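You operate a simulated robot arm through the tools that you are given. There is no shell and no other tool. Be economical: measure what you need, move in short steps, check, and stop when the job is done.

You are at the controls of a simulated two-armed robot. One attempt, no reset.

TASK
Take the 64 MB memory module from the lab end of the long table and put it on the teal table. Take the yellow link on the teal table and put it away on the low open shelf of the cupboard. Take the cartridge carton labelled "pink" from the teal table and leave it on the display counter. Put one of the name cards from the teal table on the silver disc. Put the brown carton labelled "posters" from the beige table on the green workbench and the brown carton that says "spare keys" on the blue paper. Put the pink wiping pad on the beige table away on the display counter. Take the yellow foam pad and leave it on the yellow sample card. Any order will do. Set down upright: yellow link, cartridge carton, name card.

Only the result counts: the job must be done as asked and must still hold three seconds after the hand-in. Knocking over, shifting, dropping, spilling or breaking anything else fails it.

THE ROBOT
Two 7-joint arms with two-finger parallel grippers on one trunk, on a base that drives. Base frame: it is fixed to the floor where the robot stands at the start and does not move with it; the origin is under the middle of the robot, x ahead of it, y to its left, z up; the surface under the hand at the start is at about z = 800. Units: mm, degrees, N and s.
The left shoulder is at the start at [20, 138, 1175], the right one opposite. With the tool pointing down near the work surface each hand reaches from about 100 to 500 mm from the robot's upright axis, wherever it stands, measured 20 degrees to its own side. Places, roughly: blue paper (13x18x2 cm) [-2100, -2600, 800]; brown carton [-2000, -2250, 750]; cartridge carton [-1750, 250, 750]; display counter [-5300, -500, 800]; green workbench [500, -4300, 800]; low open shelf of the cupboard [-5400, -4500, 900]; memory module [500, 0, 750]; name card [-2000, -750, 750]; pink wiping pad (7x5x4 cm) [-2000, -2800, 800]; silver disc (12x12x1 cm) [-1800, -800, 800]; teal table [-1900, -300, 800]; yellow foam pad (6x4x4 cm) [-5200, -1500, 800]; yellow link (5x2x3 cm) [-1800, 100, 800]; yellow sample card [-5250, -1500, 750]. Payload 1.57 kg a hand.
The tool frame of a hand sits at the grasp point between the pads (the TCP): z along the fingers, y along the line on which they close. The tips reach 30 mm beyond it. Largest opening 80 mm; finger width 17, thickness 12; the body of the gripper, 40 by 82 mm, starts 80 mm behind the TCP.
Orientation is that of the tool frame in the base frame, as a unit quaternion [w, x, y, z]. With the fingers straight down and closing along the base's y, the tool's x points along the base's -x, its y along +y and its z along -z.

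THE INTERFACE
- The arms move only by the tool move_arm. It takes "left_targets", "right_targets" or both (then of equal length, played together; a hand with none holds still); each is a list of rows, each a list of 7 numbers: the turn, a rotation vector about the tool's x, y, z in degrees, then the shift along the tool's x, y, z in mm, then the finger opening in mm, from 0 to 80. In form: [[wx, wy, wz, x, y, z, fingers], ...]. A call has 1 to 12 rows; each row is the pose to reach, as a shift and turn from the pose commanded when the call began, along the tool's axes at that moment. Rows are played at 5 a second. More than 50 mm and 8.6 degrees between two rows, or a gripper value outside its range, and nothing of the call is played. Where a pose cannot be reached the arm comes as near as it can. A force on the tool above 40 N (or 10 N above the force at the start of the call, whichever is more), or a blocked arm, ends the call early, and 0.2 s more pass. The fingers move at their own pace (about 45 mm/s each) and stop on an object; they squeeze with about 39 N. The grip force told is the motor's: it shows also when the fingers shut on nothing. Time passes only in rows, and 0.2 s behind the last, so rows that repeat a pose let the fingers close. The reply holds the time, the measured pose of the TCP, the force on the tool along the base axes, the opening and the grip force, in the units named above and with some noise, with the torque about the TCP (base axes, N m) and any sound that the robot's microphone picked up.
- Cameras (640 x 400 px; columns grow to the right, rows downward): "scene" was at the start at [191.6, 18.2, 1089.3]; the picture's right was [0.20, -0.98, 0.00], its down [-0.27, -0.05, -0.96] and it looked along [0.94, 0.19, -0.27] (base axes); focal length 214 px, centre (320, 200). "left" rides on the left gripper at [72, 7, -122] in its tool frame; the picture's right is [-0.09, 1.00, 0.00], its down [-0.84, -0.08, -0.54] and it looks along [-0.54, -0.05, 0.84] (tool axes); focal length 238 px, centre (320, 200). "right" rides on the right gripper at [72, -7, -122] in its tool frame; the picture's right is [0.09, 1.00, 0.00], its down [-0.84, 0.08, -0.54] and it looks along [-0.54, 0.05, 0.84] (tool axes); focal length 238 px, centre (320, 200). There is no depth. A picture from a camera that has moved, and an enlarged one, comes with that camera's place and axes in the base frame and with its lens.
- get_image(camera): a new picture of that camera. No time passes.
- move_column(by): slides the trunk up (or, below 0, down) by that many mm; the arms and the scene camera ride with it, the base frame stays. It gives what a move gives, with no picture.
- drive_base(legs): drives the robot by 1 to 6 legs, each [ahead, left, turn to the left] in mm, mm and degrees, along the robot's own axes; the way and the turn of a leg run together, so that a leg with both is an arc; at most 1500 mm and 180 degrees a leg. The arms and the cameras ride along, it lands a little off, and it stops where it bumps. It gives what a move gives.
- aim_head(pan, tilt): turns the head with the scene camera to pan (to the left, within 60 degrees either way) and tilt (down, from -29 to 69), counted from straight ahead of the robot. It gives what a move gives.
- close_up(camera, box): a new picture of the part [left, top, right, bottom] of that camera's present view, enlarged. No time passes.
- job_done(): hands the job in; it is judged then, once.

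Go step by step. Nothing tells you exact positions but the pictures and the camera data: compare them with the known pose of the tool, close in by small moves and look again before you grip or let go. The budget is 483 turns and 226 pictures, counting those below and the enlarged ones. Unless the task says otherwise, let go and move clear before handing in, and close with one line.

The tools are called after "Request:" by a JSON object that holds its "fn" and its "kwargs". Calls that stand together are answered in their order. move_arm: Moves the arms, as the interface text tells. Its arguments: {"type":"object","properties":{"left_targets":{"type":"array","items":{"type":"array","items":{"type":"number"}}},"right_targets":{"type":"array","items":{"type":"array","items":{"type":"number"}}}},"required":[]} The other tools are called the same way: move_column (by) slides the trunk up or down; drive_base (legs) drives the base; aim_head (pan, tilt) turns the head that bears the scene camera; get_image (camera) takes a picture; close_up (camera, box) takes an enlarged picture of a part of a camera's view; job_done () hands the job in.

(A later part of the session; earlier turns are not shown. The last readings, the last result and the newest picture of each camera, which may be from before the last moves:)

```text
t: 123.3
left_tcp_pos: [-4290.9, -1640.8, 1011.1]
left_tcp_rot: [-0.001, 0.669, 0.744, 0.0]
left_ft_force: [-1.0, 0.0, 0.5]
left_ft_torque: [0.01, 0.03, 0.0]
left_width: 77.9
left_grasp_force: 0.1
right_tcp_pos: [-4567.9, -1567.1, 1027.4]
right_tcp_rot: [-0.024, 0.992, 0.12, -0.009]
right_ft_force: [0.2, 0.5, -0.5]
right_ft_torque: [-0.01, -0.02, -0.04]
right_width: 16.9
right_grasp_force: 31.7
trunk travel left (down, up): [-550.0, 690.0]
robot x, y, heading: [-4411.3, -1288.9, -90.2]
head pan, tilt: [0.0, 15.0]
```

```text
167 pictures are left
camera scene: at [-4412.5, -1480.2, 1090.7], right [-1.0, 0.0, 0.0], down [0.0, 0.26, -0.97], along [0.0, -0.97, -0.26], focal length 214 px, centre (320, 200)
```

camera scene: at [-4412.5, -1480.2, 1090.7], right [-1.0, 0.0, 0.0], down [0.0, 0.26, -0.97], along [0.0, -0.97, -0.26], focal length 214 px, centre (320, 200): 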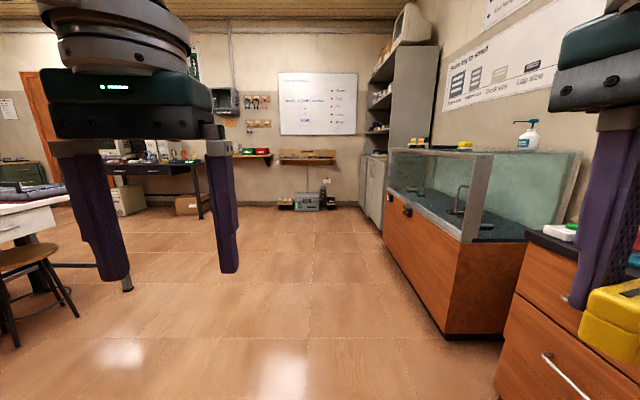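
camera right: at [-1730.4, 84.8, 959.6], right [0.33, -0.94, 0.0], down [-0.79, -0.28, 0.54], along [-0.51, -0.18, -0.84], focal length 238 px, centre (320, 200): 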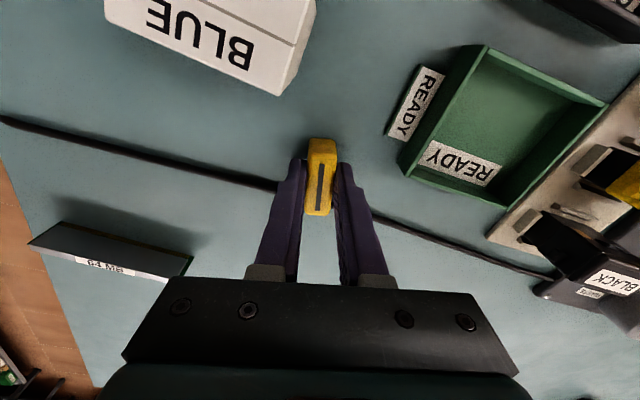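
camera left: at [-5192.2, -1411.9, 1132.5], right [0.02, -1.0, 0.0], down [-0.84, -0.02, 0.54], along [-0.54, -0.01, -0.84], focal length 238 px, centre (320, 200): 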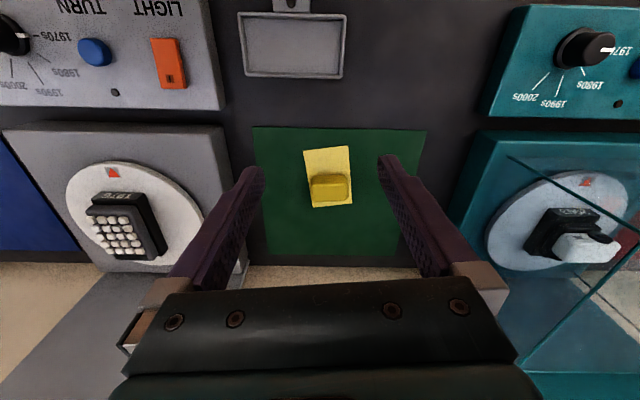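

The way is clear. I drive ahead to about y = -4000.

Request:
{"fn": "drive_base", "kwargs": {"legs": [[1500, 0, 0], [1200, 0, 0]]}}

Request:
{"fn": "aim_head", "kwargs": {"pan": -55, "tilt": 5}}

Request:
{"fn": "get_image", "kwargs": {"camera": "scene"}}

```text
t: 136.5
left_tcp_pos: [-4313.5, -4365.7, 1011.3]
left_tcp_rot: [-0.001, 0.676, 0.737, -0.001]
left_ft_force: [0.5, 0.8, -0.2]
left_ft_torque: [0.01, 0.0, -0.02]
left_width: 77.8
left_grasp_force: 0.0
right_tcp_pos: [-4587.8, -4288.0, 1027.4]
right_tcp_rot: [-0.025, 0.994, 0.109, -0.009]
right_ft_force: [0.5, 0.1, -0.1]
right_ft_torque: [0.02, -0.01, -0.01]
right_width: 16.7
right_grasp_force: 32.4
trunk travel left (down, up): [-550.0, 690.0]
robot x, y, heading: [-4427.4, -4007.6, -91.5]
head pan, tilt: [0.0, 15.0]
```

```text
t: 137.8
left_tcp_pos: [-4311.3, -4365.7, 1011.9]
left_tcp_rot: [-0.001, 0.676, 0.737, 0.0]
left_ft_force: [-0.1, 0.0, 0.3]
left_ft_torque: [-0.02, 0.02, -0.02]
left_width: 77.9
left_grasp_force: 0.0
right_tcp_pos: [-4587.6, -4288.3, 1026.7]
right_tcp_rot: [-0.025, 0.994, 0.11, -0.009]
right_ft_force: [0.1, 0.0, -0.2]
right_ft_torque: [0.01, 0.0, 0.01]
right_width: 16.8
right_grasp_force: 32.1
trunk travel left (down, up): [-550.0, 690.0]
robot x, y, heading: [-4422.6, -4009.7, -91.3]
head pan, tilt: [-55.0, 5.0]
```

```text
166 pictures are left
camera scene: at [-4505.0, -4161.6, 1107.0], right [-0.55, 0.83, 0.0], down [0.07, 0.05, -1.0], along [-0.83, -0.55, -0.09], focal length 214 px, centre (320, 200)
```

scene: 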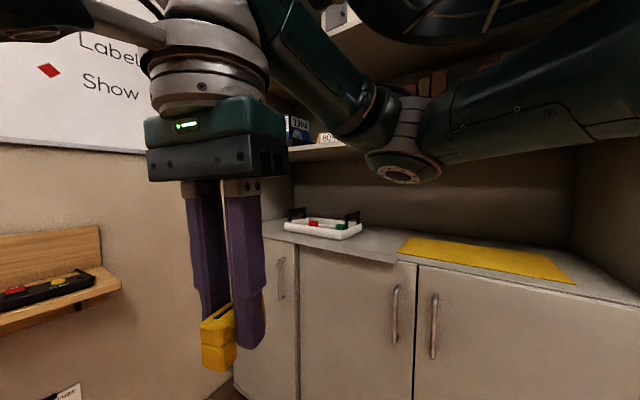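

The low open shelf is the ledge with the tray and yellow mat. I turn to face it and look.

Request:
{"fn": "drive_base", "kwargs": {"legs": [[0, 0, -88.5], [0, 450, 0]]}}

Request:
{"fn": "aim_head", "kwargs": {"pan": 0, "tilt": 5}}

Request:
{"fn": "get_image", "kwargs": {"camera": "scene"}}

```text
t: 144.2
left_tcp_pos: [-4756.1, -4604.3, 1011.1]
left_tcp_rot: [0.0, 0.997, 0.075, 0.0]
left_ft_force: [0.2, -0.5, 0.4]
left_ft_torque: [0.0, -0.01, -0.03]
left_width: 77.7
left_grasp_force: 0.1
right_tcp_pos: [-4695.7, -4324.9, 1026.5]
right_tcp_rot: [-0.024, 0.8, -0.6, 0.01]
right_ft_force: [-0.3, -0.6, -0.3]
right_ft_torque: [-0.03, 0.02, 0.03]
right_width: 16.9
right_grasp_force: 31.9
trunk travel left (down, up): [-550.0, 690.0]
robot x, y, heading: [-4407.0, -4463.9, -177.7]
head pan, tilt: [-55.0, 5.0]
```

```text
t: 145.4
left_tcp_pos: [-4754.2, -4603.8, 1011.4]
left_tcp_rot: [-0.001, 0.997, 0.074, 0.001]
left_ft_force: [0.0, -0.2, 0.2]
left_ft_torque: [-0.06, -0.04, 0.0]
left_width: 78.0
left_grasp_force: 0.1
right_tcp_pos: [-4695.6, -4323.8, 1027.1]
right_tcp_rot: [-0.023, 0.8, -0.599, 0.01]
right_ft_force: [0.4, 0.5, 0.1]
right_ft_torque: [0.02, -0.01, 0.01]
right_width: 17.1
right_grasp_force: 32.0
trunk travel left (down, up): [-550.0, 690.0]
robot x, y, heading: [-4411.4, -4462.6, -177.7]
head pan, tilt: [0.0, 5.0]
```

```text
165 pictures are left
camera scene: at [-4599.2, -4474.6, 1107.0], right [-0.04, 1.0, 0.0], down [0.09, 0.0, -1.0], along [-1.0, -0.04, -0.09], focal length 214 px, centre (320, 200)
```

scene: 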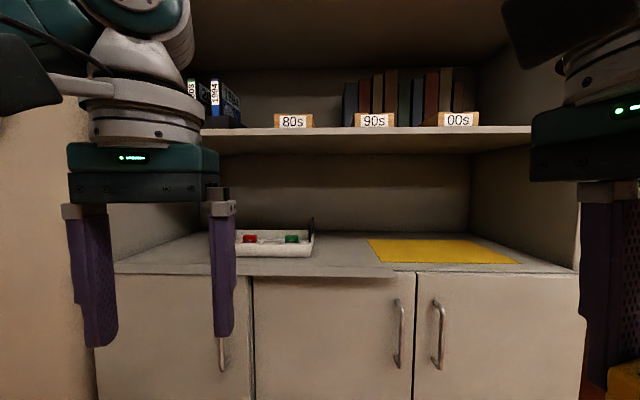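

The shelf ledge front is at about x = -5070, and the upper shelf is set back about 110 mm. I aim for the free front strip between the tray and the mat, near y = -4430.

Request:
{"fn": "drive_base", "kwargs": {"legs": [[0, 106, -2], [280, 0, 0]]}}

Request:
{"fn": "aim_head", "kwargs": {"pan": -20, "tilt": 20}}

Request:
{"fn": "get_image", "kwargs": {"camera": "scene"}}

Request:
{"fn": "get_image", "kwargs": {"camera": "right"}}

```text
t: 148.2
left_tcp_pos: [-5037.2, -4695.5, 1011.4]
left_tcp_rot: [-0.002, 0.998, 0.057, 0.001]
left_ft_force: [0.0, -0.2, -0.2]
left_ft_torque: [-0.01, 0.0, -0.02]
left_width: 78.0
left_grasp_force: 0.1
right_tcp_pos: [-4968.7, -4418.4, 1026.9]
right_tcp_rot: [-0.024, 0.789, -0.614, 0.011]
right_ft_force: [-0.2, -0.2, -1.5]
right_ft_torque: [-0.01, 0.0, 0.0]
right_width: 17.1
right_grasp_force: 32.2
trunk travel left (down, up): [-550.0, 690.0]
robot x, y, heading: [-4689.0, -4573.1, -179.8]
head pan, tilt: [0.0, 5.0]
```

```text
t: 149.0
left_tcp_pos: [-5038.4, -4695.6, 1010.6]
left_tcp_rot: [-0.001, 0.998, 0.057, 0.001]
left_ft_force: [-0.1, 0.4, 0.1]
left_ft_torque: [0.03, 0.03, 0.0]
left_width: 78.1
left_grasp_force: 0.1
right_tcp_pos: [-4969.6, -4418.7, 1027.3]
right_tcp_rot: [-0.023, 0.788, -0.615, 0.011]
right_ft_force: [0.5, 0.3, 0.2]
right_ft_torque: [0.01, 0.0, 0.0]
right_width: 16.9
right_grasp_force: 31.7
trunk travel left (down, up): [-550.0, 690.0]
robot x, y, heading: [-4684.1, -4568.7, -179.9]
head pan, tilt: [-20.0, 20.0]
```

```text
164 pictures are left
camera scene: at [-4874.1, -4540.9, 1082.7], right [0.34, 0.94, 0.0], down [0.32, -0.12, -0.94], along [-0.88, 0.32, -0.34], focal length 214 px, centre (320, 200)
```

scene: 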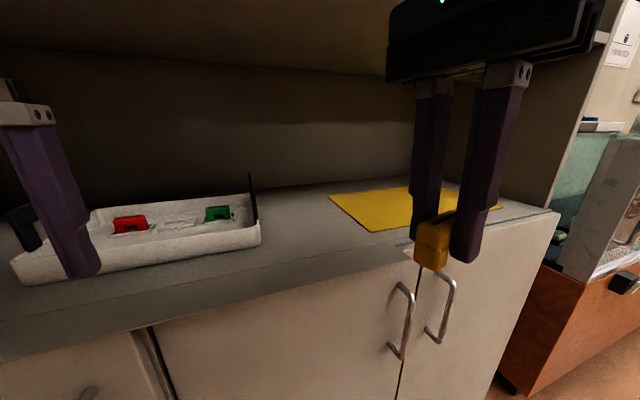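

```text
163 pictures are left
camera right: at [-4949.6, -4489.2, 1149.1], right [-0.94, -0.33, -0.05], down [-0.31, 0.78, 0.55], along [-0.14, 0.53, -0.84], focal length 238 px, centre (320, 200)
```

right: 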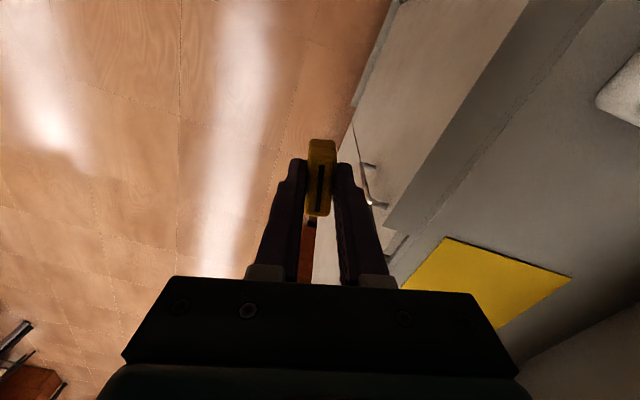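

I want to know what the grey band in front of the shelf is.

Request:
{"fn": "close_up", "kwargs": {"camera": "scene", "box": [200, 160, 440, 310]}}

Request:
{"fn": "close_up", "kwargs": {"camera": "right", "box": [330, 0, 640, 260]}}

```text
2.67 times, centred on (320, 235) of scene
camera zoom: at [-4874.1, -4540.9, 1082.7], right [0.34, 0.94, 0.0], down [0.32, -0.12, -0.94], along [-0.88, 0.32, -0.34], focal length 572 px, centre (320, 107)
```

zoom: 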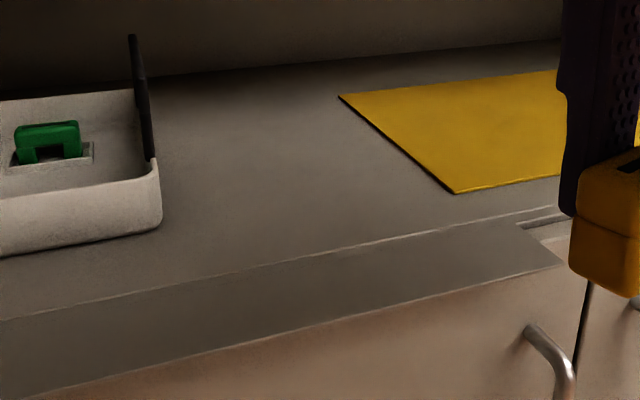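

```text
1.54 times, centred on (485, 130) of right
camera zoom: at [-4949.6, -4489.2, 1149.1], right [-0.94, -0.33, -0.05], down [-0.31, 0.78, 0.55], along [-0.14, 0.53, -0.84], focal length 367 px, centre (66, 308)
```

zoom: 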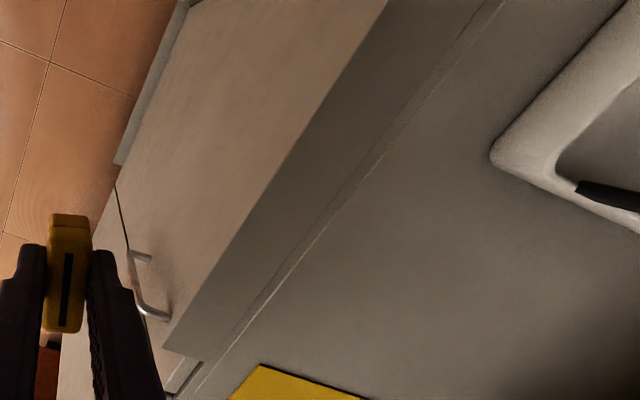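

The band is a pull-out lip. The shelf proper starts at x ≈ -5145, with its surface around z = 880. I place the link at about [-5190, -4425]; first I drive 90 mm nearer and bring the hand over.

Request:
{"fn": "drive_base", "kwargs": {"legs": [[90, 0, 0]]}}

Request:
{"fn": "move_arm", "kwargs": {"right_targets": [[-1, 0.2, 0, -6, 32, 10, 5], [-2, 0.4, 0, -12, 64, 20, 5], [-2.8, 0.66, 0, -19, 96, 35, 5], [-2.8, 0.66, 0, -25.6, 127, 55, 5], [-2.8, 0.66, 0, -25.6, 127, 70, 5]]}}

Request:
{"fn": "get_image", "kwargs": {"camera": "scene"}}

Request:
{"fn": "get_image", "kwargs": {"camera": "right"}}

```text
t: 150.2
left_tcp_pos: [-5119.5, -4695.1, 1011.5]
left_tcp_rot: [-0.001, 0.999, 0.049, -0.003]
left_ft_force: [-0.5, 0.5, 0.9]
left_ft_torque: [0.0, 0.01, 0.03]
left_width: 77.9
left_grasp_force: 0.1
right_tcp_pos: [-5050.9, -4420.7, 1024.9]
right_tcp_rot: [-0.025, 0.789, -0.614, 0.012]
right_ft_force: [0.8, -0.4, -0.6]
right_ft_torque: [0.0, -0.01, 0.02]
right_width: 16.9
right_grasp_force: 31.9
trunk travel left (down, up): [-550.0, 690.0]
robot x, y, heading: [-4773.3, -4571.2, -179.9]
head pan, tilt: [-20.0, 20.0]
stopped in leg 1: the robot was blocked; the commanded pose is now the measured one
```

```text
t: 151.4
left_tcp_pos: [-5118.2, -4693.2, 1011.6]
left_tcp_rot: [-0.002, 0.999, 0.048, -0.003]
left_ft_force: [-0.3, -0.5, 0.2]
left_ft_torque: [0.0, -0.03, 0.03]
left_width: 77.7
left_grasp_force: 0.1
right_tcp_pos: [-5175.6, -4422.7, 948.2]
right_tcp_rot: [-0.004, 0.789, -0.615, 0.002]
right_ft_force: [-0.3, 0.0, -0.3]
right_ft_torque: [0.0, -0.01, 0.0]
right_width: 17.2
right_grasp_force: 32.2
trunk travel left (down, up): [-550.0, 690.0]
robot x, y, heading: [-4774.8, -4570.7, -179.8]
head pan, tilt: [-20.0, 20.0]
```

```text
160 pictures are left
camera scene: at [-4956.5, -4541.0, 1081.5], right [0.34, 0.94, 0.0], down [0.33, -0.12, -0.94], along [-0.88, 0.32, -0.35], focal length 214 px, centre (320, 200)
```

scene: 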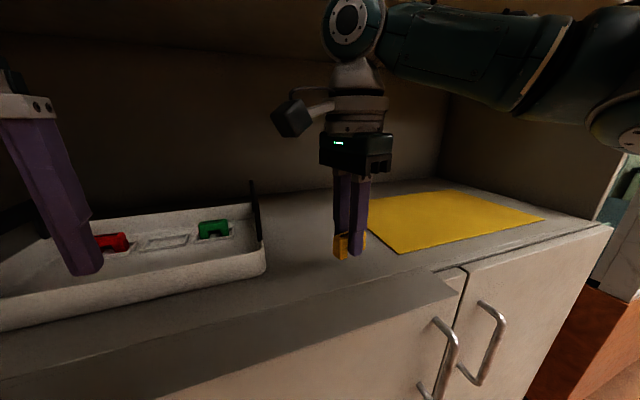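

```text
159 pictures are left
camera right: at [-5152.5, -4490.2, 1070.9], right [-0.94, -0.33, -0.01], down [-0.29, 0.79, 0.54], along [-0.17, 0.51, -0.84], focal length 238 px, centre (320, 200)
```

right: 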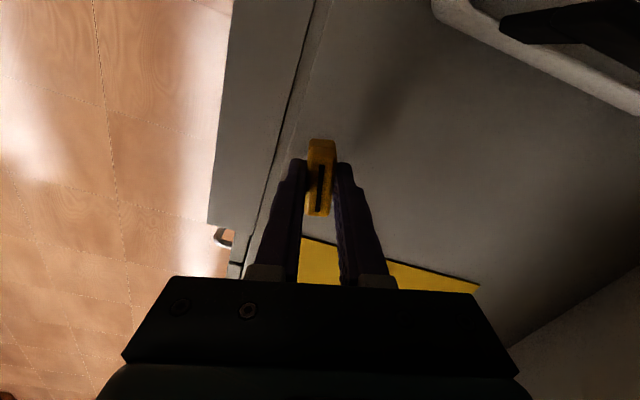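

The robot was stopped by the cupboard, but the hand is over free shelf behind the lip. I move 12 mm farther in and lower.

Request:
{"fn": "move_arm", "kwargs": {"right_targets": [[-0.4, 0, 0, -2.9, 11.6, 8, 5], [-0.4, 0, 0, -2.9, 11.6, 18, 5], [-0.4, 0, 0, -2.9, 11.6, 23, 5], [-0.4, 0, 0, -2.9, 11.6, 26, 5], [-0.4, 0, 0, -2.9, 11.6, 29, 5], [-0.4, 0, 0, -2.9, 11.6, 32, 5], [-0.4, 0, 0, -2.9, 11.6, 35, 5], [-0.4, 0, 0, -2.9, 11.6, 38, 5]]}}

Request:
{"fn": "close_up", "kwargs": {"camera": "scene", "box": [290, 200, 410, 275]}}

```text
t: 153.2
left_tcp_pos: [-5118.5, -4691.6, 1011.7]
left_tcp_rot: [-0.003, 0.999, 0.048, -0.003]
left_ft_force: [0.0, 0.8, 0.5]
left_ft_torque: [0.01, 0.02, -0.04]
left_width: 78.0
left_grasp_force: 0.1
right_tcp_pos: [-5188.7, -4421.7, 913.7]
right_tcp_rot: [0.001, 0.789, -0.614, -0.001]
right_ft_force: [2.8, 1.1, 26.8]
right_ft_torque: [-0.06, -0.12, 0.02]
right_width: 17.2
right_grasp_force: 32.2
trunk travel left (down, up): [-550.0, 690.0]
robot x, y, heading: [-4774.5, -4571.2, -179.7]
head pan, tilt: [-20.0, 20.0]
```

```text
5.33 times, centred on (350, 238) of scene
camera zoom: at [-4956.6, -4540.6, 1081.8], right [0.34, 0.94, 0.0], down [0.33, -0.11, -0.94], along [-0.88, 0.32, -0.35], focal length 1144 px, centre (160, 0)
```

zoom: 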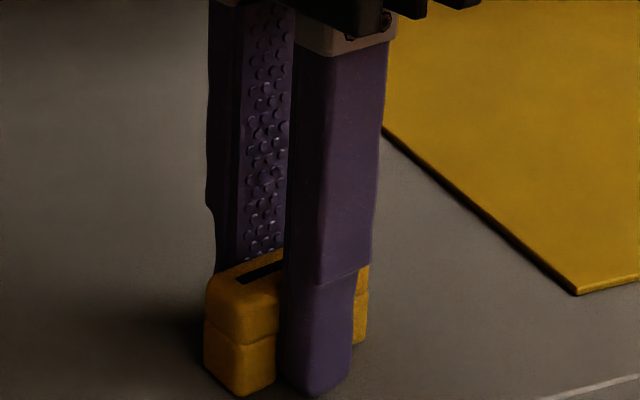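

Contact with the shelf. I ease off, open and rise.

Request:
{"fn": "move_arm", "kwargs": {"right_targets": [[0, 0, 0, 0, 0, -2, 5], [0, 0, 0, 0, 0, -2, 25], [0, 0, 0, 0, 0, -2, 40], [0, 0, 0, 0, 0, -2, 40], [0, 0, 0, 0, 0, -35, 40], [0, 0, 0, 0, 0, -75, 40], [0, 0, 0, 5, -35, -95, 40], [0, 0, 0, 12, -80, -105, 40], [0, 0, 0, 25, -127, -110, 40]]}}

Request:
{"fn": "get_image", "kwargs": {"camera": "scene"}}

```text
t: 154.9
left_tcp_pos: [-5121.0, -4692.3, 1015.3]
left_tcp_rot: [-0.003, 0.999, 0.043, -0.008]
left_ft_force: [-0.3, 0.4, 0.4]
left_ft_torque: [-0.03, 0.0, -0.01]
left_width: 77.9
left_grasp_force: 0.0
right_tcp_pos: [-5124.1, -4413.6, 982.5]
right_tcp_rot: [-0.035, 0.786, -0.617, 0.028]
right_ft_force: [-0.7, -0.6, 0.2]
right_ft_torque: [0.0, -0.01, 0.01]
right_width: 40.3
right_grasp_force: 0.1
trunk travel left (down, up): [-550.0, 690.0]
robot x, y, heading: [-4776.8, -4568.8, -179.7]
head pan, tilt: [-20.0, 20.0]
stopped in row 8 (right hand): the force on the tool passed its limit at 54 N (the readings are from after the stop); the commanded pose is now the measured one
```

```text
157 pictures are left
camera scene: at [-4957.6, -4541.9, 1082.2], right [0.34, 0.94, 0.0], down [0.33, -0.12, -0.94], along [-0.88, 0.32, -0.35], focal length 214 px, centre (320, 200)
```

scene: 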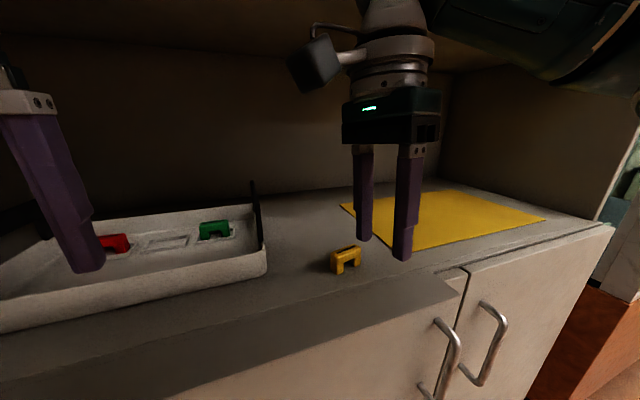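

The link stands well. The hand brushed the upper shelf while rising, so I lower it a little and back the robot out straight.

Request:
{"fn": "move_arm", "kwargs": {"right_targets": [[0, 0, 0, 0, 0, 10, 40], [0, 0, 0, 0, 0, 22, 40]]}}

Request:
{"fn": "get_image", "kwargs": {"camera": "scene"}}

```text
t: 155.5
left_tcp_pos: [-5122.8, -4691.9, 1014.4]
left_tcp_rot: [-0.003, 0.999, 0.043, -0.009]
left_ft_force: [0.6, 0.3, 0.4]
left_ft_torque: [0.0, 0.01, -0.03]
left_width: 77.9
left_grasp_force: 0.1
right_tcp_pos: [-5124.5, -4414.0, 961.8]
right_tcp_rot: [-0.03, 0.785, -0.618, 0.025]
right_ft_force: [0.1, 0.6, -0.9]
right_ft_torque: [-0.02, 0.03, 0.01]
right_width: 40.0
right_grasp_force: 0.0
trunk travel left (down, up): [-550.0, 690.0]
robot x, y, heading: [-4773.0, -4573.2, -179.9]
head pan, tilt: [-20.0, 20.0]
```

```text
156 pictures are left
camera scene: at [-4959.1, -4542.2, 1082.2], right [0.34, 0.94, 0.0], down [0.33, -0.12, -0.94], along [-0.88, 0.32, -0.35], focal length 214 px, centre (320, 200)
```

scene: 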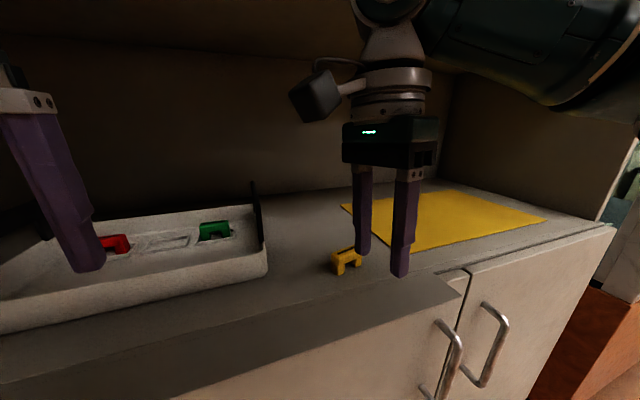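

Request:
{"fn": "drive_base", "kwargs": {"legs": [[-200, 0, 0], [-250, 0, 0]]}}

Request:
{"fn": "aim_head", "kwargs": {"pan": 0, "tilt": 5}}

Request:
{"fn": "get_image", "kwargs": {"camera": "scene"}}

```text
t: 158.5
left_tcp_pos: [-4674.6, -4690.2, 1016.6]
left_tcp_rot: [-0.004, 0.999, 0.047, -0.011]
left_ft_force: [0.3, -0.2, 0.5]
left_ft_torque: [0.0, -0.02, 0.02]
left_width: 77.9
left_grasp_force: 0.1
right_tcp_pos: [-4681.3, -4411.1, 964.0]
right_tcp_rot: [-0.03, 0.787, -0.616, 0.023]
right_ft_force: [0.2, -0.2, -0.3]
right_ft_torque: [-0.02, 0.03, 0.0]
right_width: 40.0
right_grasp_force: 0.2
trunk travel left (down, up): [-550.0, 690.0]
robot x, y, heading: [-4328.1, -4568.7, -179.1]
head pan, tilt: [-20.0, 20.0]
```

```text
t: 159.4
left_tcp_pos: [-4674.8, -4690.4, 1017.0]
left_tcp_rot: [-0.004, 0.999, 0.047, -0.01]
left_ft_force: [-0.6, 0.2, -0.3]
left_ft_torque: [0.0, 0.0, -0.02]
left_width: 78.1
left_grasp_force: 0.0
right_tcp_pos: [-4680.5, -4410.8, 962.9]
right_tcp_rot: [-0.029, 0.787, -0.616, 0.023]
right_ft_force: [-0.5, -0.6, -0.3]
right_ft_torque: [0.02, 0.0, -0.01]
right_width: 39.7
right_grasp_force: 0.2
trunk travel left (down, up): [-550.0, 690.0]
robot x, y, heading: [-4321.9, -4567.2, -179.2]
head pan, tilt: [0.0, 5.0]
```

```text
155 pictures are left
camera scene: at [-4516.9, -4570.5, 1107.0], right [-0.01, 1.0, 0.0], down [0.09, 0.0, -1.0], along [-1.0, -0.01, -0.09], focal length 214 px, centre (320, 200)
```

scene: 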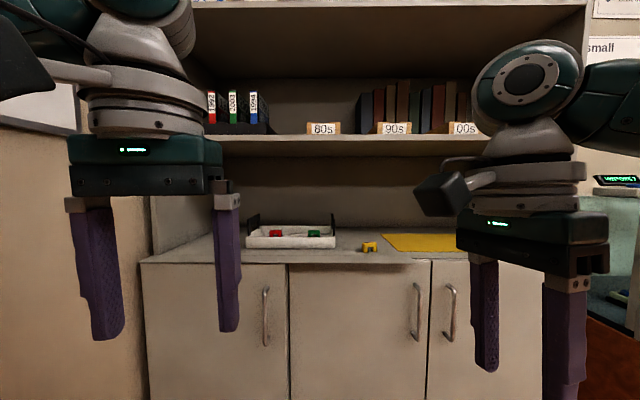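

The link stands on the shelf and nothing else moved. I re-orient the right hand to neutral, then turn toward the beige table.

Request:
{"fn": "move_arm", "kwargs": {"right_targets": [[-0.4, -0.3, -8.4, 1, -4, -8, 40], [-0.8, -0.6, -16.9, 2, -8, -16, 40], [-1.2, -0.9, -25.3, 3, -12, -24, 40], [-1.6, -1.2, -33.8, 4, -16, -32, 40], [-2, -1.5, -42.3, 5, -20, -40, 40], [-2.4, -1.8, -50.7, 6, -24, -48, 50], [-2.8, -2.1, -59.2, 7, -28, -56, 60], [-3.2, -2.5, -67.6, 8, -32, -62, 70], [-3.6, -2.8, -76.1, 9, -37, -67, 78], [-3.6, -2.8, -76.1, 9, -37, -67, 78]]}}

Request:
{"fn": "drive_base", "kwargs": {"legs": [[0, -600, 0], [0, 0, -90], [0, 0, -75]]}}

Request:
{"fn": "aim_head", "kwargs": {"pan": 0, "tilt": 12}}

Request:
{"fn": "get_image", "kwargs": {"camera": "scene"}}

```text
t: 161.6
left_tcp_pos: [-4675.6, -4690.0, 1016.7]
left_tcp_rot: [-0.004, 0.999, 0.047, -0.01]
left_ft_force: [0.0, 0.3, -0.2]
left_ft_torque: [0.03, 0.05, 0.0]
left_width: 78.1
left_grasp_force: 0.0
right_tcp_pos: [-4648.3, -4413.6, 1033.5]
right_tcp_rot: [0.0, 1.0, 0.002, 0.0]
right_ft_force: [-1.0, -0.2, -0.1]
right_ft_torque: [0.01, -0.01, -0.01]
right_width: 78.0
right_grasp_force: 0.0
trunk travel left (down, up): [-550.0, 690.0]
robot x, y, heading: [-4320.4, -4567.4, -178.9]
head pan, tilt: [0.0, 5.0]
```

```text
t: 172.0
left_tcp_pos: [-4041.8, -3730.1, 1016.0]
left_tcp_rot: [0.012, -0.203, 0.979, -0.002]
left_ft_force: [0.5, 0.3, -0.2]
left_ft_torque: [-0.02, -0.02, 0.0]
left_width: 78.1
left_grasp_force: 0.0
right_tcp_pos: [-3981.6, -3999.0, 1033.2]
right_tcp_rot: [0.0, -0.157, 0.988, 0.0]
right_ft_force: [0.2, -0.4, -0.4]
right_ft_torque: [-0.01, -0.03, 0.04]
right_width: 78.2
right_grasp_force: 0.0
trunk travel left (down, up): [-550.0, 690.0]
robot x, y, heading: [-4336.9, -3955.3, 18.8]
head pan, tilt: [0.0, 5.0]
```

```text
t: 172.7
left_tcp_pos: [-4041.5, -3729.0, 1016.1]
left_tcp_rot: [0.011, -0.203, 0.979, -0.002]
left_ft_force: [-0.2, 0.3, 0.1]
left_ft_torque: [-0.04, -0.01, -0.01]
left_width: 78.1
left_grasp_force: 0.0
right_tcp_pos: [-3981.6, -3999.3, 1034.1]
right_tcp_rot: [-0.002, -0.157, 0.988, -0.001]
right_ft_force: [0.0, -0.3, 0.2]
right_ft_torque: [-0.03, 0.0, 0.01]
right_width: 78.0
right_grasp_force: 0.0
trunk travel left (down, up): [-550.0, 690.0]
robot x, y, heading: [-4337.6, -3951.0, 18.8]
head pan, tilt: [0.0, 12.0]
```

```text
154 pictures are left
camera scene: at [-4153.6, -3891.6, 1095.7], right [0.32, -0.95, 0.0], down [-0.2, -0.07, -0.98], along [0.93, 0.31, -0.21], focal length 214 px, centre (320, 200)
```

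scene: 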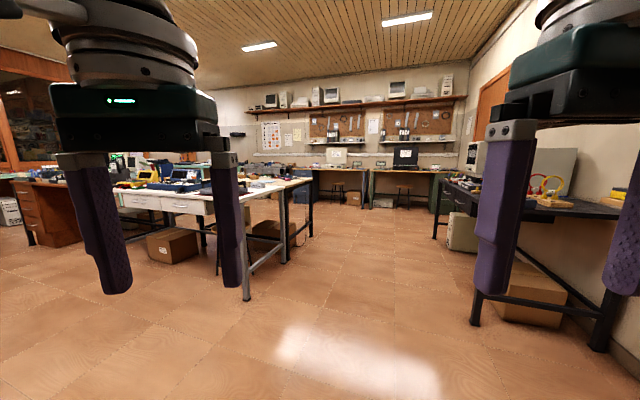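

The beige table's south edge seems to lie at y ≈ -2900. I drive along the aisle and face it from the south.

Request:
{"fn": "drive_base", "kwargs": {"legs": [[0, 0, -19], [1200, 250, 0], [1100, 150, 0], [0, 0, 90]]}}

Request:
{"fn": "get_image", "kwargs": {"camera": "scene"}}

```text
t: 189.0
left_tcp_pos: [-2155.0, -3208.4, 1016.5]
left_tcp_rot: [-0.011, 0.731, -0.683, -0.006]
left_ft_force: [-0.9, 0.0, 0.2]
left_ft_torque: [0.01, 0.02, -0.01]
left_width: 77.9
left_grasp_force: 0.0
right_tcp_pos: [-1879.7, -3241.6, 1033.6]
right_tcp_rot: [0.0, -0.699, 0.715, -0.002]
right_ft_force: [0.1, 0.4, 0.2]
right_ft_torque: [0.0, -0.01, 0.0]
right_width: 78.0
right_grasp_force: 0.1
trunk travel left (down, up): [-550.0, 690.0]
robot x, y, heading: [-2043.1, -3559.3, 89.0]
head pan, tilt: [0.0, 12.0]
```

```text
153 pictures are left
camera scene: at [-2039.6, -3368.4, 1095.7], right [1.0, -0.01, 0.0], down [0.0, -0.21, -0.98], along [0.01, 0.98, -0.21], focal length 214 px, centre (320, 200)
```

scene: 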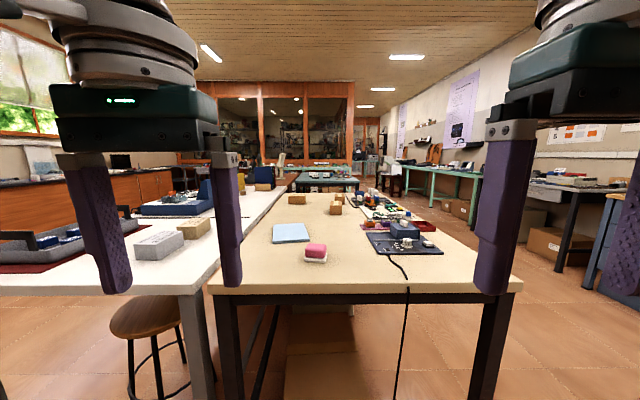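

I see the beige table: the pink pad, the blue paper, and the brown cartons farther back. I move closer.

Request:
{"fn": "drive_base", "kwargs": {"legs": [[300, 0, 1]]}}

Request:
{"fn": "aim_head", "kwargs": {"pan": 0, "tilt": 30}}

Request:
{"fn": "get_image", "kwargs": {"camera": "scene"}}

```text
t: 191.0
left_tcp_pos: [-2158.0, -2914.6, 1016.1]
left_tcp_rot: [-0.011, 0.737, -0.676, -0.004]
left_ft_force: [0.3, -0.6, -0.2]
left_ft_torque: [-0.01, 0.0, 0.02]
left_width: 78.0
left_grasp_force: 0.0
right_tcp_pos: [-1883.4, -2943.6, 1032.1]
right_tcp_rot: [0.0, -0.705, 0.71, -0.001]
right_ft_force: [0.2, 0.7, -0.5]
right_ft_torque: [-0.04, -0.04, -0.06]
right_width: 77.9
right_grasp_force: 0.1
trunk travel left (down, up): [-550.0, 690.0]
robot x, y, heading: [-2037.8, -3267.4, 90.0]
head pan, tilt: [0.0, 12.0]
```

```text
t: 191.8
left_tcp_pos: [-2158.8, -2915.6, 1015.9]
left_tcp_rot: [-0.01, 0.737, -0.676, -0.006]
left_ft_force: [0.2, 1.0, -0.7]
left_ft_torque: [0.0, 0.03, -0.01]
left_width: 77.7
left_grasp_force: 0.0
right_tcp_pos: [-1883.1, -2942.8, 1032.7]
right_tcp_rot: [0.0, -0.705, 0.709, -0.001]
right_ft_force: [0.5, 0.1, 0.3]
right_ft_torque: [0.04, -0.02, 0.01]
right_width: 78.4
right_grasp_force: 0.0
trunk travel left (down, up): [-550.0, 690.0]
robot x, y, heading: [-2045.1, -3265.7, 90.1]
head pan, tilt: [0.0, 30.0]
```

```text
152 pictures are left
camera scene: at [-2040.9, -3075.4, 1066.7], right [1.0, 0.0, 0.0], down [0.0, -0.5, -0.87], along [0.0, 0.87, -0.5], focal length 214 px, centre (320, 200)
```

scene: 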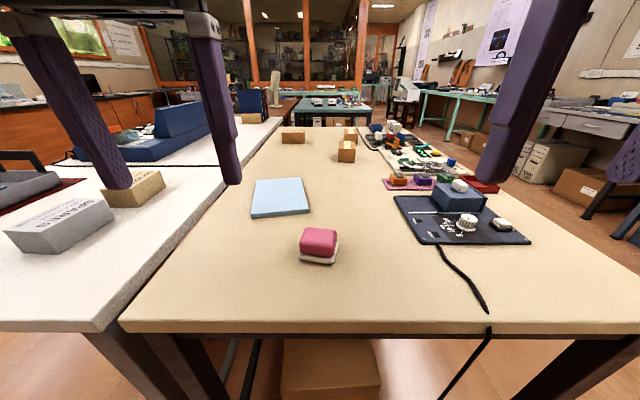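

Request:
{"fn": "close_up", "kwargs": {"camera": "scene", "box": [270, 115, 380, 175]}}

Request:
{"fn": "close_up", "kwargs": {"camera": "scene", "box": [240, 170, 360, 280]}}

```text
5.82 times, centred on (325, 145) of scene
camera zoom: at [-2040.9, -3075.4, 1066.7], right [1.0, 0.0, 0.0], down [0.0, -0.5, -0.87], along [0.0, 0.87, -0.5], focal length 1248 px, centre (291, 520)
```

zoom: 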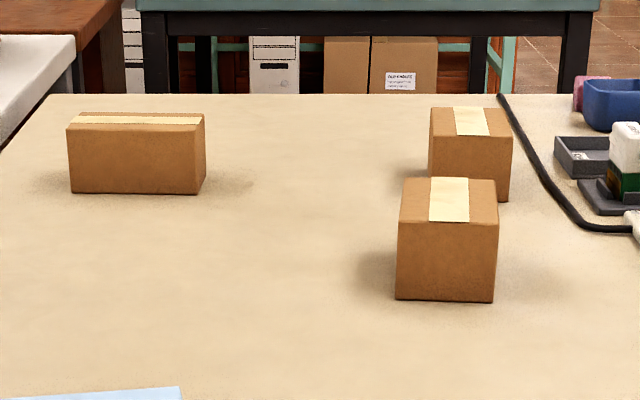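

```text
3.64 times, centred on (300, 225) of scene
camera zoom: at [-2040.9, -3075.4, 1066.7], right [1.0, 0.0, 0.0], down [0.0, -0.5, -0.87], along [0.0, 0.87, -0.5], focal length 780 px, centre (393, 109)
```

zoom: 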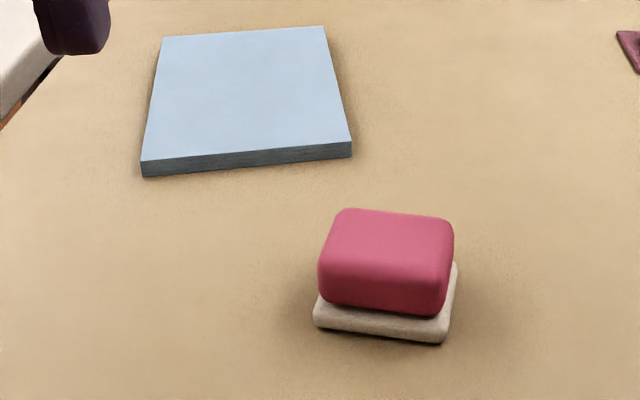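

The label faces are turned away, so I drive round to the east side of the beige table to read them.

Request:
{"fn": "drive_base", "kwargs": {"legs": [[0, -850, 0], [930, 0, 0], [0, 0, 90]]}}

Request:
{"fn": "get_image", "kwargs": {"camera": "scene"}}

```text
t: 204.6
left_tcp_pos: [-1550.6, -2461.9, 1017.0]
left_tcp_rot: [-0.003, 0.998, 0.058, -0.011]
left_ft_force: [0.1, -0.1, -0.6]
left_ft_torque: [-0.02, 0.0, 0.0]
left_width: 78.0
left_grasp_force: 0.1
right_tcp_pos: [-1531.0, -2184.8, 1033.4]
right_tcp_rot: [0.0, 1.0, 0.011, 0.0]
right_ft_force: [0.2, -0.6, -0.2]
right_ft_torque: [0.0, -0.01, 0.0]
right_width: 78.0
right_grasp_force: 0.1
trunk travel left (down, up): [-550.0, 690.0]
robot x, y, heading: [-1205.6, -2334.5, -178.3]
head pan, tilt: [0.0, 30.0]
```

```text
149 pictures are left
camera scene: at [-1394.0, -2339.3, 1066.6], right [-0.03, 1.0, 0.0], down [0.5, 0.02, -0.87], along [-0.87, -0.03, -0.5], focal length 214 px, centre (320, 200)
```

scene: 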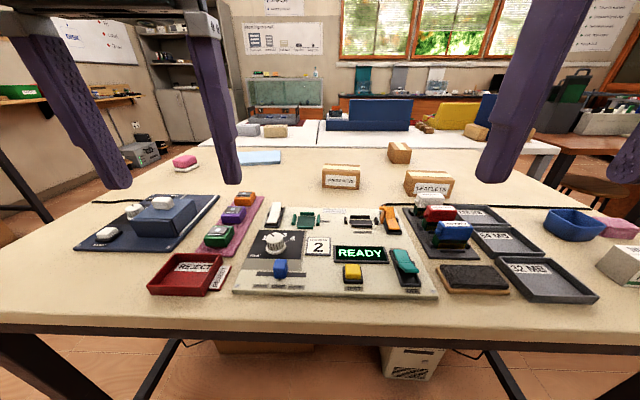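

Request:
{"fn": "close_up", "kwargs": {"camera": "scene", "box": [310, 135, 470, 205]}}

```text
4.00 times, centred on (390, 170) of scene
camera zoom: at [-1394.0, -2339.3, 1066.6], right [-0.03, 1.0, 0.0], down [0.5, 0.02, -0.87], along [-0.87, -0.03, -0.5], focal length 858 px, centre (40, 320)
```

zoom: 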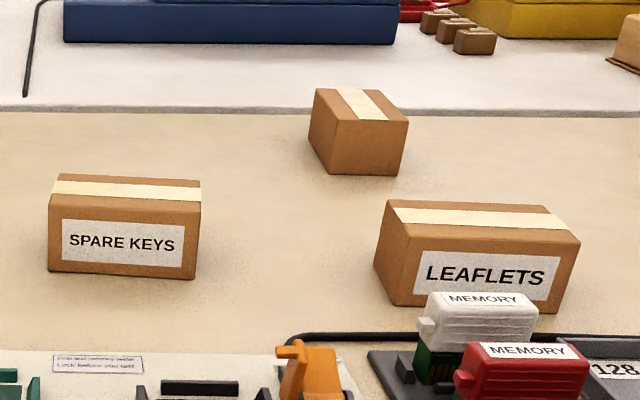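

The carton near [-1950, -2293] reads SPARE KEYS; the other one is LEAFLETS. It lies deep on the table, so I test how near the robot can get.

Request:
{"fn": "drive_base", "kwargs": {"legs": [[130, 0, 0]]}}

Request:
{"fn": "drive_base", "kwargs": {"legs": [[40, 0, 0]]}}

Request:
{"fn": "aim_head", "kwargs": {"pan": 0, "tilt": 69}}

Request:
{"fn": "get_image", "kwargs": {"camera": "scene"}}

```text
t: 205.9
left_tcp_pos: [-1680.5, -2465.4, 1016.0]
left_tcp_rot: [-0.004, 0.998, 0.057, -0.011]
left_ft_force: [0.9, -0.1, 1.5]
left_ft_torque: [0.01, 0.0, 0.01]
left_width: 77.9
left_grasp_force: 0.0
right_tcp_pos: [-1660.0, -2188.9, 1034.6]
right_tcp_rot: [0.0, 1.0, 0.011, 0.001]
right_ft_force: [-0.4, 0.0, 0.3]
right_ft_torque: [0.02, 0.02, 0.0]
right_width: 78.2
right_grasp_force: 0.0
trunk travel left (down, up): [-550.0, 690.0]
robot x, y, heading: [-1334.5, -2339.2, -178.3]
head pan, tilt: [0.0, 30.0]
```

```text
t: 206.8
left_tcp_pos: [-1719.9, -2467.6, 1015.6]
left_tcp_rot: [-0.004, 0.998, 0.058, -0.011]
left_ft_force: [0.5, -0.2, 0.8]
left_ft_torque: [0.03, -0.03, -0.02]
left_width: 78.3
left_grasp_force: 0.0
right_tcp_pos: [-1698.8, -2190.2, 1033.6]
right_tcp_rot: [0.0, 1.0, 0.011, 0.0]
right_ft_force: [-0.7, -0.4, -0.1]
right_ft_torque: [-0.01, -0.03, -0.02]
right_width: 78.4
right_grasp_force: 0.0
trunk travel left (down, up): [-550.0, 690.0]
robot x, y, heading: [-1376.2, -2340.7, -178.1]
head pan, tilt: [0.0, 30.0]
```

```text
t: 207.8
left_tcp_pos: [-1719.5, -2468.2, 1016.3]
left_tcp_rot: [-0.004, 0.998, 0.058, -0.01]
left_ft_force: [-0.6, 0.4, 0.4]
left_ft_torque: [0.01, 0.0, -0.01]
left_width: 77.9
left_grasp_force: 0.0
right_tcp_pos: [-1699.9, -2190.5, 1032.6]
right_tcp_rot: [0.0, 1.0, 0.012, 0.001]
right_ft_force: [0.8, 0.1, 0.3]
right_ft_torque: [0.02, -0.01, -0.01]
right_width: 77.9
right_grasp_force: 0.0
trunk travel left (down, up): [-550.0, 690.0]
robot x, y, heading: [-1374.5, -2339.0, -178.0]
head pan, tilt: [0.0, 68.8]
```

```text
147 pictures are left
camera scene: at [-1528.6, -2343.6, 1015.2], right [-0.03, 1.0, 0.0], down [0.93, 0.03, -0.36], along [-0.36, -0.01, -0.93], focal length 214 px, centre (320, 200)
```

scene: 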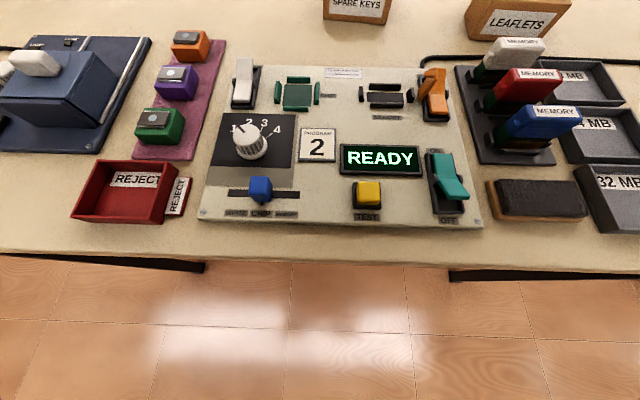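

No bump at 174 mm from the edge. I try a little more.

Request:
{"fn": "drive_base", "kwargs": {"legs": [[40, 0, 0]]}}

Request:
{"fn": "drive_base", "kwargs": {"legs": [[30, 0, 0]]}}

```text
t: 208.7
left_tcp_pos: [-1758.7, -2468.8, 1015.2]
left_tcp_rot: [-0.004, 0.998, 0.058, -0.01]
left_ft_force: [0.6, 0.7, 0.4]
left_ft_torque: [-0.03, -0.04, -0.01]
left_width: 78.0
left_grasp_force: 0.2
right_tcp_pos: [-1740.1, -2192.8, 1033.4]
right_tcp_rot: [0.001, 1.0, 0.011, 0.001]
right_ft_force: [0.4, 0.9, 0.8]
right_ft_torque: [-0.01, -0.03, 0.02]
right_width: 78.0
right_grasp_force: 0.1
trunk travel left (down, up): [-550.0, 690.0]
robot x, y, heading: [-1411.5, -2337.9, -178.2]
head pan, tilt: [0.0, 68.8]
```

```text
t: 209.6
left_tcp_pos: [-1789.1, -2468.9, 1015.7]
left_tcp_rot: [-0.004, 0.998, 0.057, -0.01]
left_ft_force: [0.7, 0.3, 0.4]
left_ft_torque: [-0.01, 0.04, 0.0]
left_width: 77.8
left_grasp_force: 0.0
right_tcp_pos: [-1769.2, -2191.7, 1033.5]
right_tcp_rot: [0.0, 1.0, 0.01, 0.001]
right_ft_force: [-0.1, 0.4, -0.1]
right_ft_torque: [-0.02, 0.0, 0.0]
right_width: 78.0
right_grasp_force: 0.0
trunk travel left (down, up): [-550.0, 690.0]
robot x, y, heading: [-1441.8, -2340.2, -178.1]
head pan, tilt: [0.0, 68.8]
```

Still free at 105 mm from the edge. I strafe so the carton is in front of the right shoulder, then rotate the right hand 90° above it.

Request:
{"fn": "aim_head", "kwargs": {"pan": 0, "tilt": 40}}

Request:
{"fn": "drive_base", "kwargs": {"legs": [[0, 95, -1.5], [20, 0, 0]]}}

Request:
{"fn": "move_arm", "kwargs": {"right_targets": [[0, 0, 8.4, -10, 0, 0, 78], [0, 0, 16.8, -25, 0, 0, 78], [0, 0, 25.2, -40, 0, 5, 78], [0, 0, 33.6, -55, 0, 10, 78], [0, 0, 42, -70, 0, 15, 78], [0, 0, 50.4, -85, 0, 20, 78], [0, 0, 58.8, -100, 0, 25, 78], [0, 0, 67.2, -115, 0, 30, 78], [0, 0, 75.6, -130, 0, 35, 78], [0, 0, 84, -145, 0, 40, 78], [0, 0, 90, -155, 0, 45, 78]]}}

Request:
{"fn": "get_image", "kwargs": {"camera": "right"}}

Request:
{"fn": "get_image", "kwargs": {"camera": "scene"}}

```text
t: 210.5
left_tcp_pos: [-1788.6, -2469.1, 1014.8]
left_tcp_rot: [-0.005, 0.998, 0.057, -0.01]
left_ft_force: [-0.9, -0.4, 0.3]
left_ft_torque: [0.03, 0.0, 0.03]
left_width: 77.8
left_grasp_force: 0.1
right_tcp_pos: [-1767.1, -2191.6, 1033.0]
right_tcp_rot: [0.001, 1.0, 0.01, 0.001]
right_ft_force: [0.3, -0.4, 0.3]
right_ft_torque: [0.0, 0.0, 0.01]
right_width: 77.9
right_grasp_force: 0.0
trunk travel left (down, up): [-550.0, 690.0]
robot x, y, heading: [-1441.4, -2338.8, -178.3]
head pan, tilt: [0.0, 40.0]
```

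```text
t: 212.0
left_tcp_pos: [-1808.8, -2556.1, 1016.3]
left_tcp_rot: [-0.004, 0.999, 0.045, -0.01]
left_ft_force: [0.8, 0.4, 0.7]
left_ft_torque: [0.0, -0.03, -0.02]
left_width: 78.1
left_grasp_force: 0.1
right_tcp_pos: [-1782.2, -2279.7, 1032.5]
right_tcp_rot: [0.0, 1.0, -0.001, 0.001]
right_ft_force: [-0.2, -0.1, -0.2]
right_ft_torque: [0.02, 0.03, 0.01]
right_width: 78.3
right_grasp_force: 0.1
trunk travel left (down, up): [-550.0, 690.0]
robot x, y, heading: [-1456.2, -2436.3, -179.6]
head pan, tilt: [0.0, 40.0]
```

```text
t: 214.4
left_tcp_pos: [-1810.2, -2556.5, 1016.0]
left_tcp_rot: [-0.004, 0.999, 0.044, -0.01]
left_ft_force: [0.1, -0.5, -0.9]
left_ft_torque: [0.05, -0.02, 0.01]
left_width: 78.1
left_grasp_force: 0.0
right_tcp_pos: [-1936.8, -2280.9, 986.6]
right_tcp_rot: [0.002, -0.705, 0.709, 0.0]
right_ft_force: [0.4, 0.5, 0.0]
right_ft_torque: [0.0, -0.02, 0.05]
right_width: 78.1
right_grasp_force: 0.1
trunk travel left (down, up): [-550.0, 690.0]
robot x, y, heading: [-1459.5, -2433.9, -180.0]
head pan, tilt: [0.0, 40.0]
```

```text
146 pictures are left
camera right: at [-1929.6, -2351.7, 1110.0], right [-1.0, -0.09, 0.0], down [-0.07, 0.84, 0.54], along [-0.05, 0.54, -0.84], focal length 238 px, centre (320, 200)
```

right: 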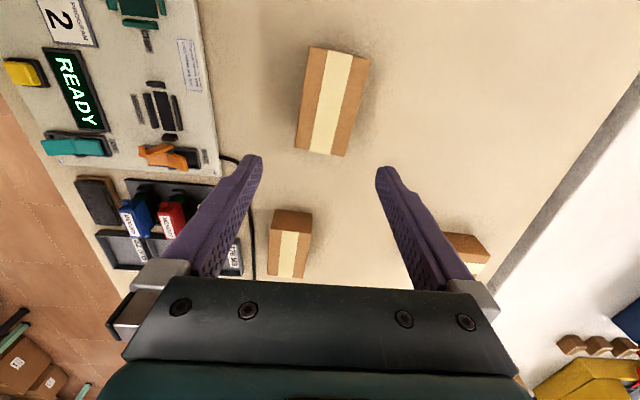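

```text
145 pictures are left
camera scene: at [-1644.1, -2437.4, 1051.2], right [-0.01, 1.0, 0.0], down [0.64, 0.0, -0.77], along [-0.77, 0.0, -0.64], focal length 214 px, centre (320, 200)
```

scene: 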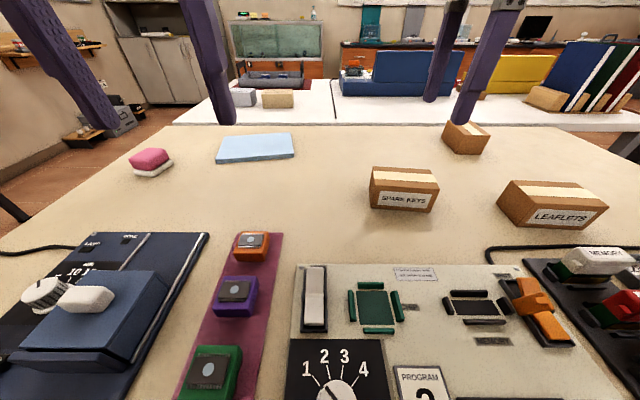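

Both label and pose are clear: the carton is centred at [-1945, -2298] and turned about 6°. I raise the left hand and lower the trunk for reach.

Request:
{"fn": "move_arm", "kwargs": {"left_targets": [[0, 0, 0, 0, 0, -35, 78], [0, 0, 0, 0, 0, -70, 78], [0, 0, 0, 0, 0, -100, 78]], "right_targets": [[0, 0, 2, 6, 3, 0, 78], [0, 0, 4, 12, 6, 0, 78], [0, 0, 6, 17, 8, 0, 78]]}}

Request:
{"fn": "move_column", "kwargs": {"by": -100}}

Request:
{"fn": "get_image", "kwargs": {"camera": "right"}}

```text
t: 215.4
left_tcp_pos: [-1796.3, -2558.2, 1066.7]
left_tcp_rot: [0.002, 0.997, 0.049, 0.067]
left_ft_force: [1.0, -0.2, 0.4]
left_ft_torque: [0.03, 0.02, 0.01]
left_width: 78.1
left_grasp_force: 0.0
right_tcp_pos: [-1937.6, -2291.5, 986.5]
right_tcp_rot: [0.0, -0.667, 0.745, 0.0]
right_ft_force: [-0.7, 0.0, 0.8]
right_ft_torque: [-0.03, 0.05, 0.02]
right_width: 78.1
right_grasp_force: 0.1
right hand out of reach, approached as far as the arm can: row 2, 3
trunk travel left (down, up): [-550.0, 690.0]
robot x, y, heading: [-1461.3, -2439.2, -179.5]
head pan, tilt: [0.0, 40.0]
stopped in row 3 (left hand): the arm was blocked; the commanded pose is now the measured one
```

```text
t: 216.7
left_tcp_pos: [-1795.5, -2558.4, 967.0]
left_tcp_rot: [0.0, 0.997, 0.049, 0.066]
left_ft_force: [-0.3, -0.1, -0.7]
left_ft_torque: [0.01, 0.02, -0.02]
left_width: 78.0
left_grasp_force: 0.0
right_tcp_pos: [-1938.6, -2291.0, 886.9]
right_tcp_rot: [0.0, -0.667, 0.745, -0.001]
right_ft_force: [0.5, 0.8, -0.1]
right_ft_torque: [-0.02, 0.0, 0.01]
right_width: 78.0
right_grasp_force: 0.1
trunk travel left (down, up): [-450.0, 790.0]
robot x, y, heading: [-1457.7, -2433.0, -179.4]
head pan, tilt: [0.0, 40.0]
```

```text
144 pictures are left
camera right: at [-1938.9, -2362.8, 1009.8], right [-1.0, 0.02, 0.0], down [0.01, 0.84, 0.54], along [0.01, 0.54, -0.84], focal length 238 px, centre (320, 200)
```

right: 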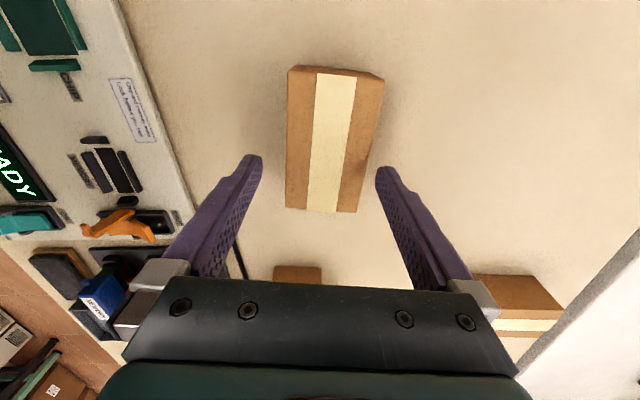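

Aligned. I lower onto the carton with a small correction and grip.

Request:
{"fn": "move_arm", "kwargs": {"right_targets": [[0, 0, 0, 5, 3.5, 20, 78], [0, 0, 0, 5, 3.5, 40, 78], [0, 0, 0, 5, 3.5, 49, 78]]}}

Request:
{"fn": "get_image", "kwargs": {"camera": "right"}}

```text
t: 217.5
left_tcp_pos: [-1795.4, -2558.5, 967.0]
left_tcp_rot: [0.001, 0.997, 0.048, 0.065]
left_ft_force: [-0.6, -0.4, 0.4]
left_ft_torque: [0.01, 0.01, 0.01]
left_width: 77.9
left_grasp_force: 0.0
right_tcp_pos: [-1939.1, -2293.9, 840.0]
right_tcp_rot: [0.001, -0.667, 0.745, -0.001]
right_ft_force: [-1.0, 0.5, 0.3]
right_ft_torque: [-0.01, -0.02, 0.02]
right_width: 77.9
right_grasp_force: 0.0
right hand out of reach, approached as far as the arm can: row 1, 3
trunk travel left (down, up): [-450.0, 790.0]
robot x, y, heading: [-1458.3, -2435.4, -179.6]
head pan, tilt: [0.0, 40.0]
```

```text
143 pictures are left
camera right: at [-1939.5, -2366.3, 961.5], right [-1.0, 0.02, 0.0], down [0.01, 0.84, 0.54], along [0.01, 0.54, -0.84], focal length 238 px, centre (320, 200)
```

right: 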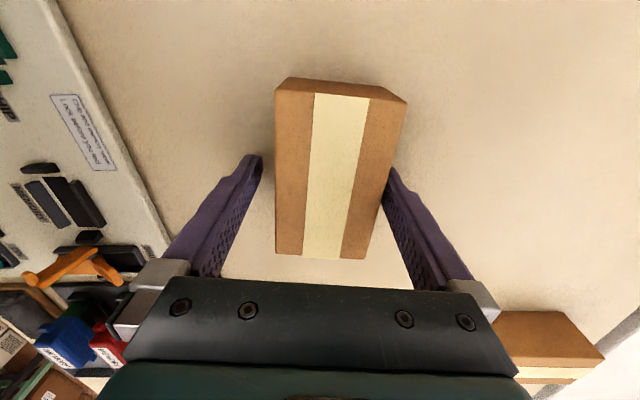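

The fingers straddle it. I close.

Request:
{"fn": "move_arm", "kwargs": {"right_targets": [[0, 0, 0, 0, 0, 3, 60], [0, 0, 0, 0, 0, 3, 50], [0, 0, 0, 0, 0, 3, 45], [0, 0, 0, 0, 0, 3, 45]]}}

Request:
{"fn": "move_arm", "kwargs": {"right_targets": [[0, 0, 0, 0, 0, -20, 45], [0, 0, 0, 0, 0, -50, 45], [0, 0, 0, 0, 0, -80, 45]]}}

Request:
{"fn": "get_image", "kwargs": {"camera": "scene"}}

```text
t: 218.5
left_tcp_pos: [-1795.9, -2558.0, 967.7]
left_tcp_rot: [0.002, 0.997, 0.049, 0.066]
left_ft_force: [-0.6, 0.1, 0.3]
left_ft_torque: [0.01, 0.01, -0.02]
left_width: 78.0
left_grasp_force: 0.0
right_tcp_pos: [-1939.7, -2294.2, 837.0]
right_tcp_rot: [0.0, -0.667, 0.745, 0.0]
right_ft_force: [0.0, 0.2, 5.3]
right_ft_torque: [-0.22, 0.16, -0.02]
right_width: 59.2
right_grasp_force: 39.2
trunk travel left (down, up): [-450.0, 790.0]
robot x, y, heading: [-1454.8, -2436.9, -179.3]
head pan, tilt: [0.0, 40.0]
```

```text
t: 219.3
left_tcp_pos: [-1795.8, -2559.0, 966.0]
left_tcp_rot: [0.001, 0.997, 0.048, 0.066]
left_ft_force: [-0.1, -0.7, 0.0]
left_ft_torque: [-0.01, -0.01, 0.03]
left_width: 78.1
left_grasp_force: 0.1
right_tcp_pos: [-1930.0, -2300.2, 899.6]
right_tcp_rot: [0.014, -0.672, 0.74, -0.011]
right_ft_force: [-0.1, 0.8, -2.4]
right_ft_torque: [0.01, 0.02, 0.0]
right_width: 59.8
right_grasp_force: 38.9
trunk travel left (down, up): [-450.0, 790.0]
robot x, y, heading: [-1460.5, -2437.3, -179.5]
head pan, tilt: [0.0, 40.0]
```

```text
142 pictures are left
camera scene: at [-1643.9, -2437.5, 951.2], right [-0.01, 1.0, 0.0], down [0.64, 0.0, -0.77], along [-0.77, 0.0, -0.64], focal length 214 px, centre (320, 200)
```

scene: 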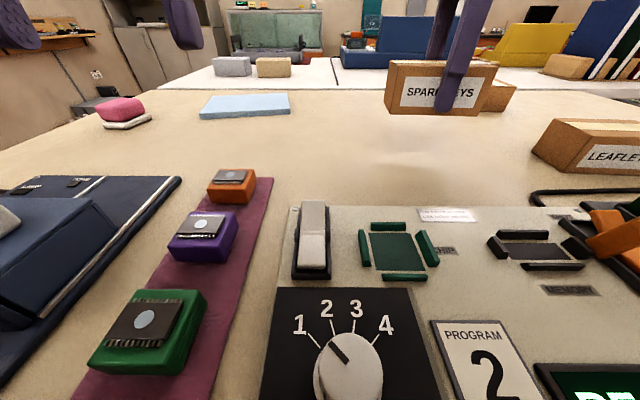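

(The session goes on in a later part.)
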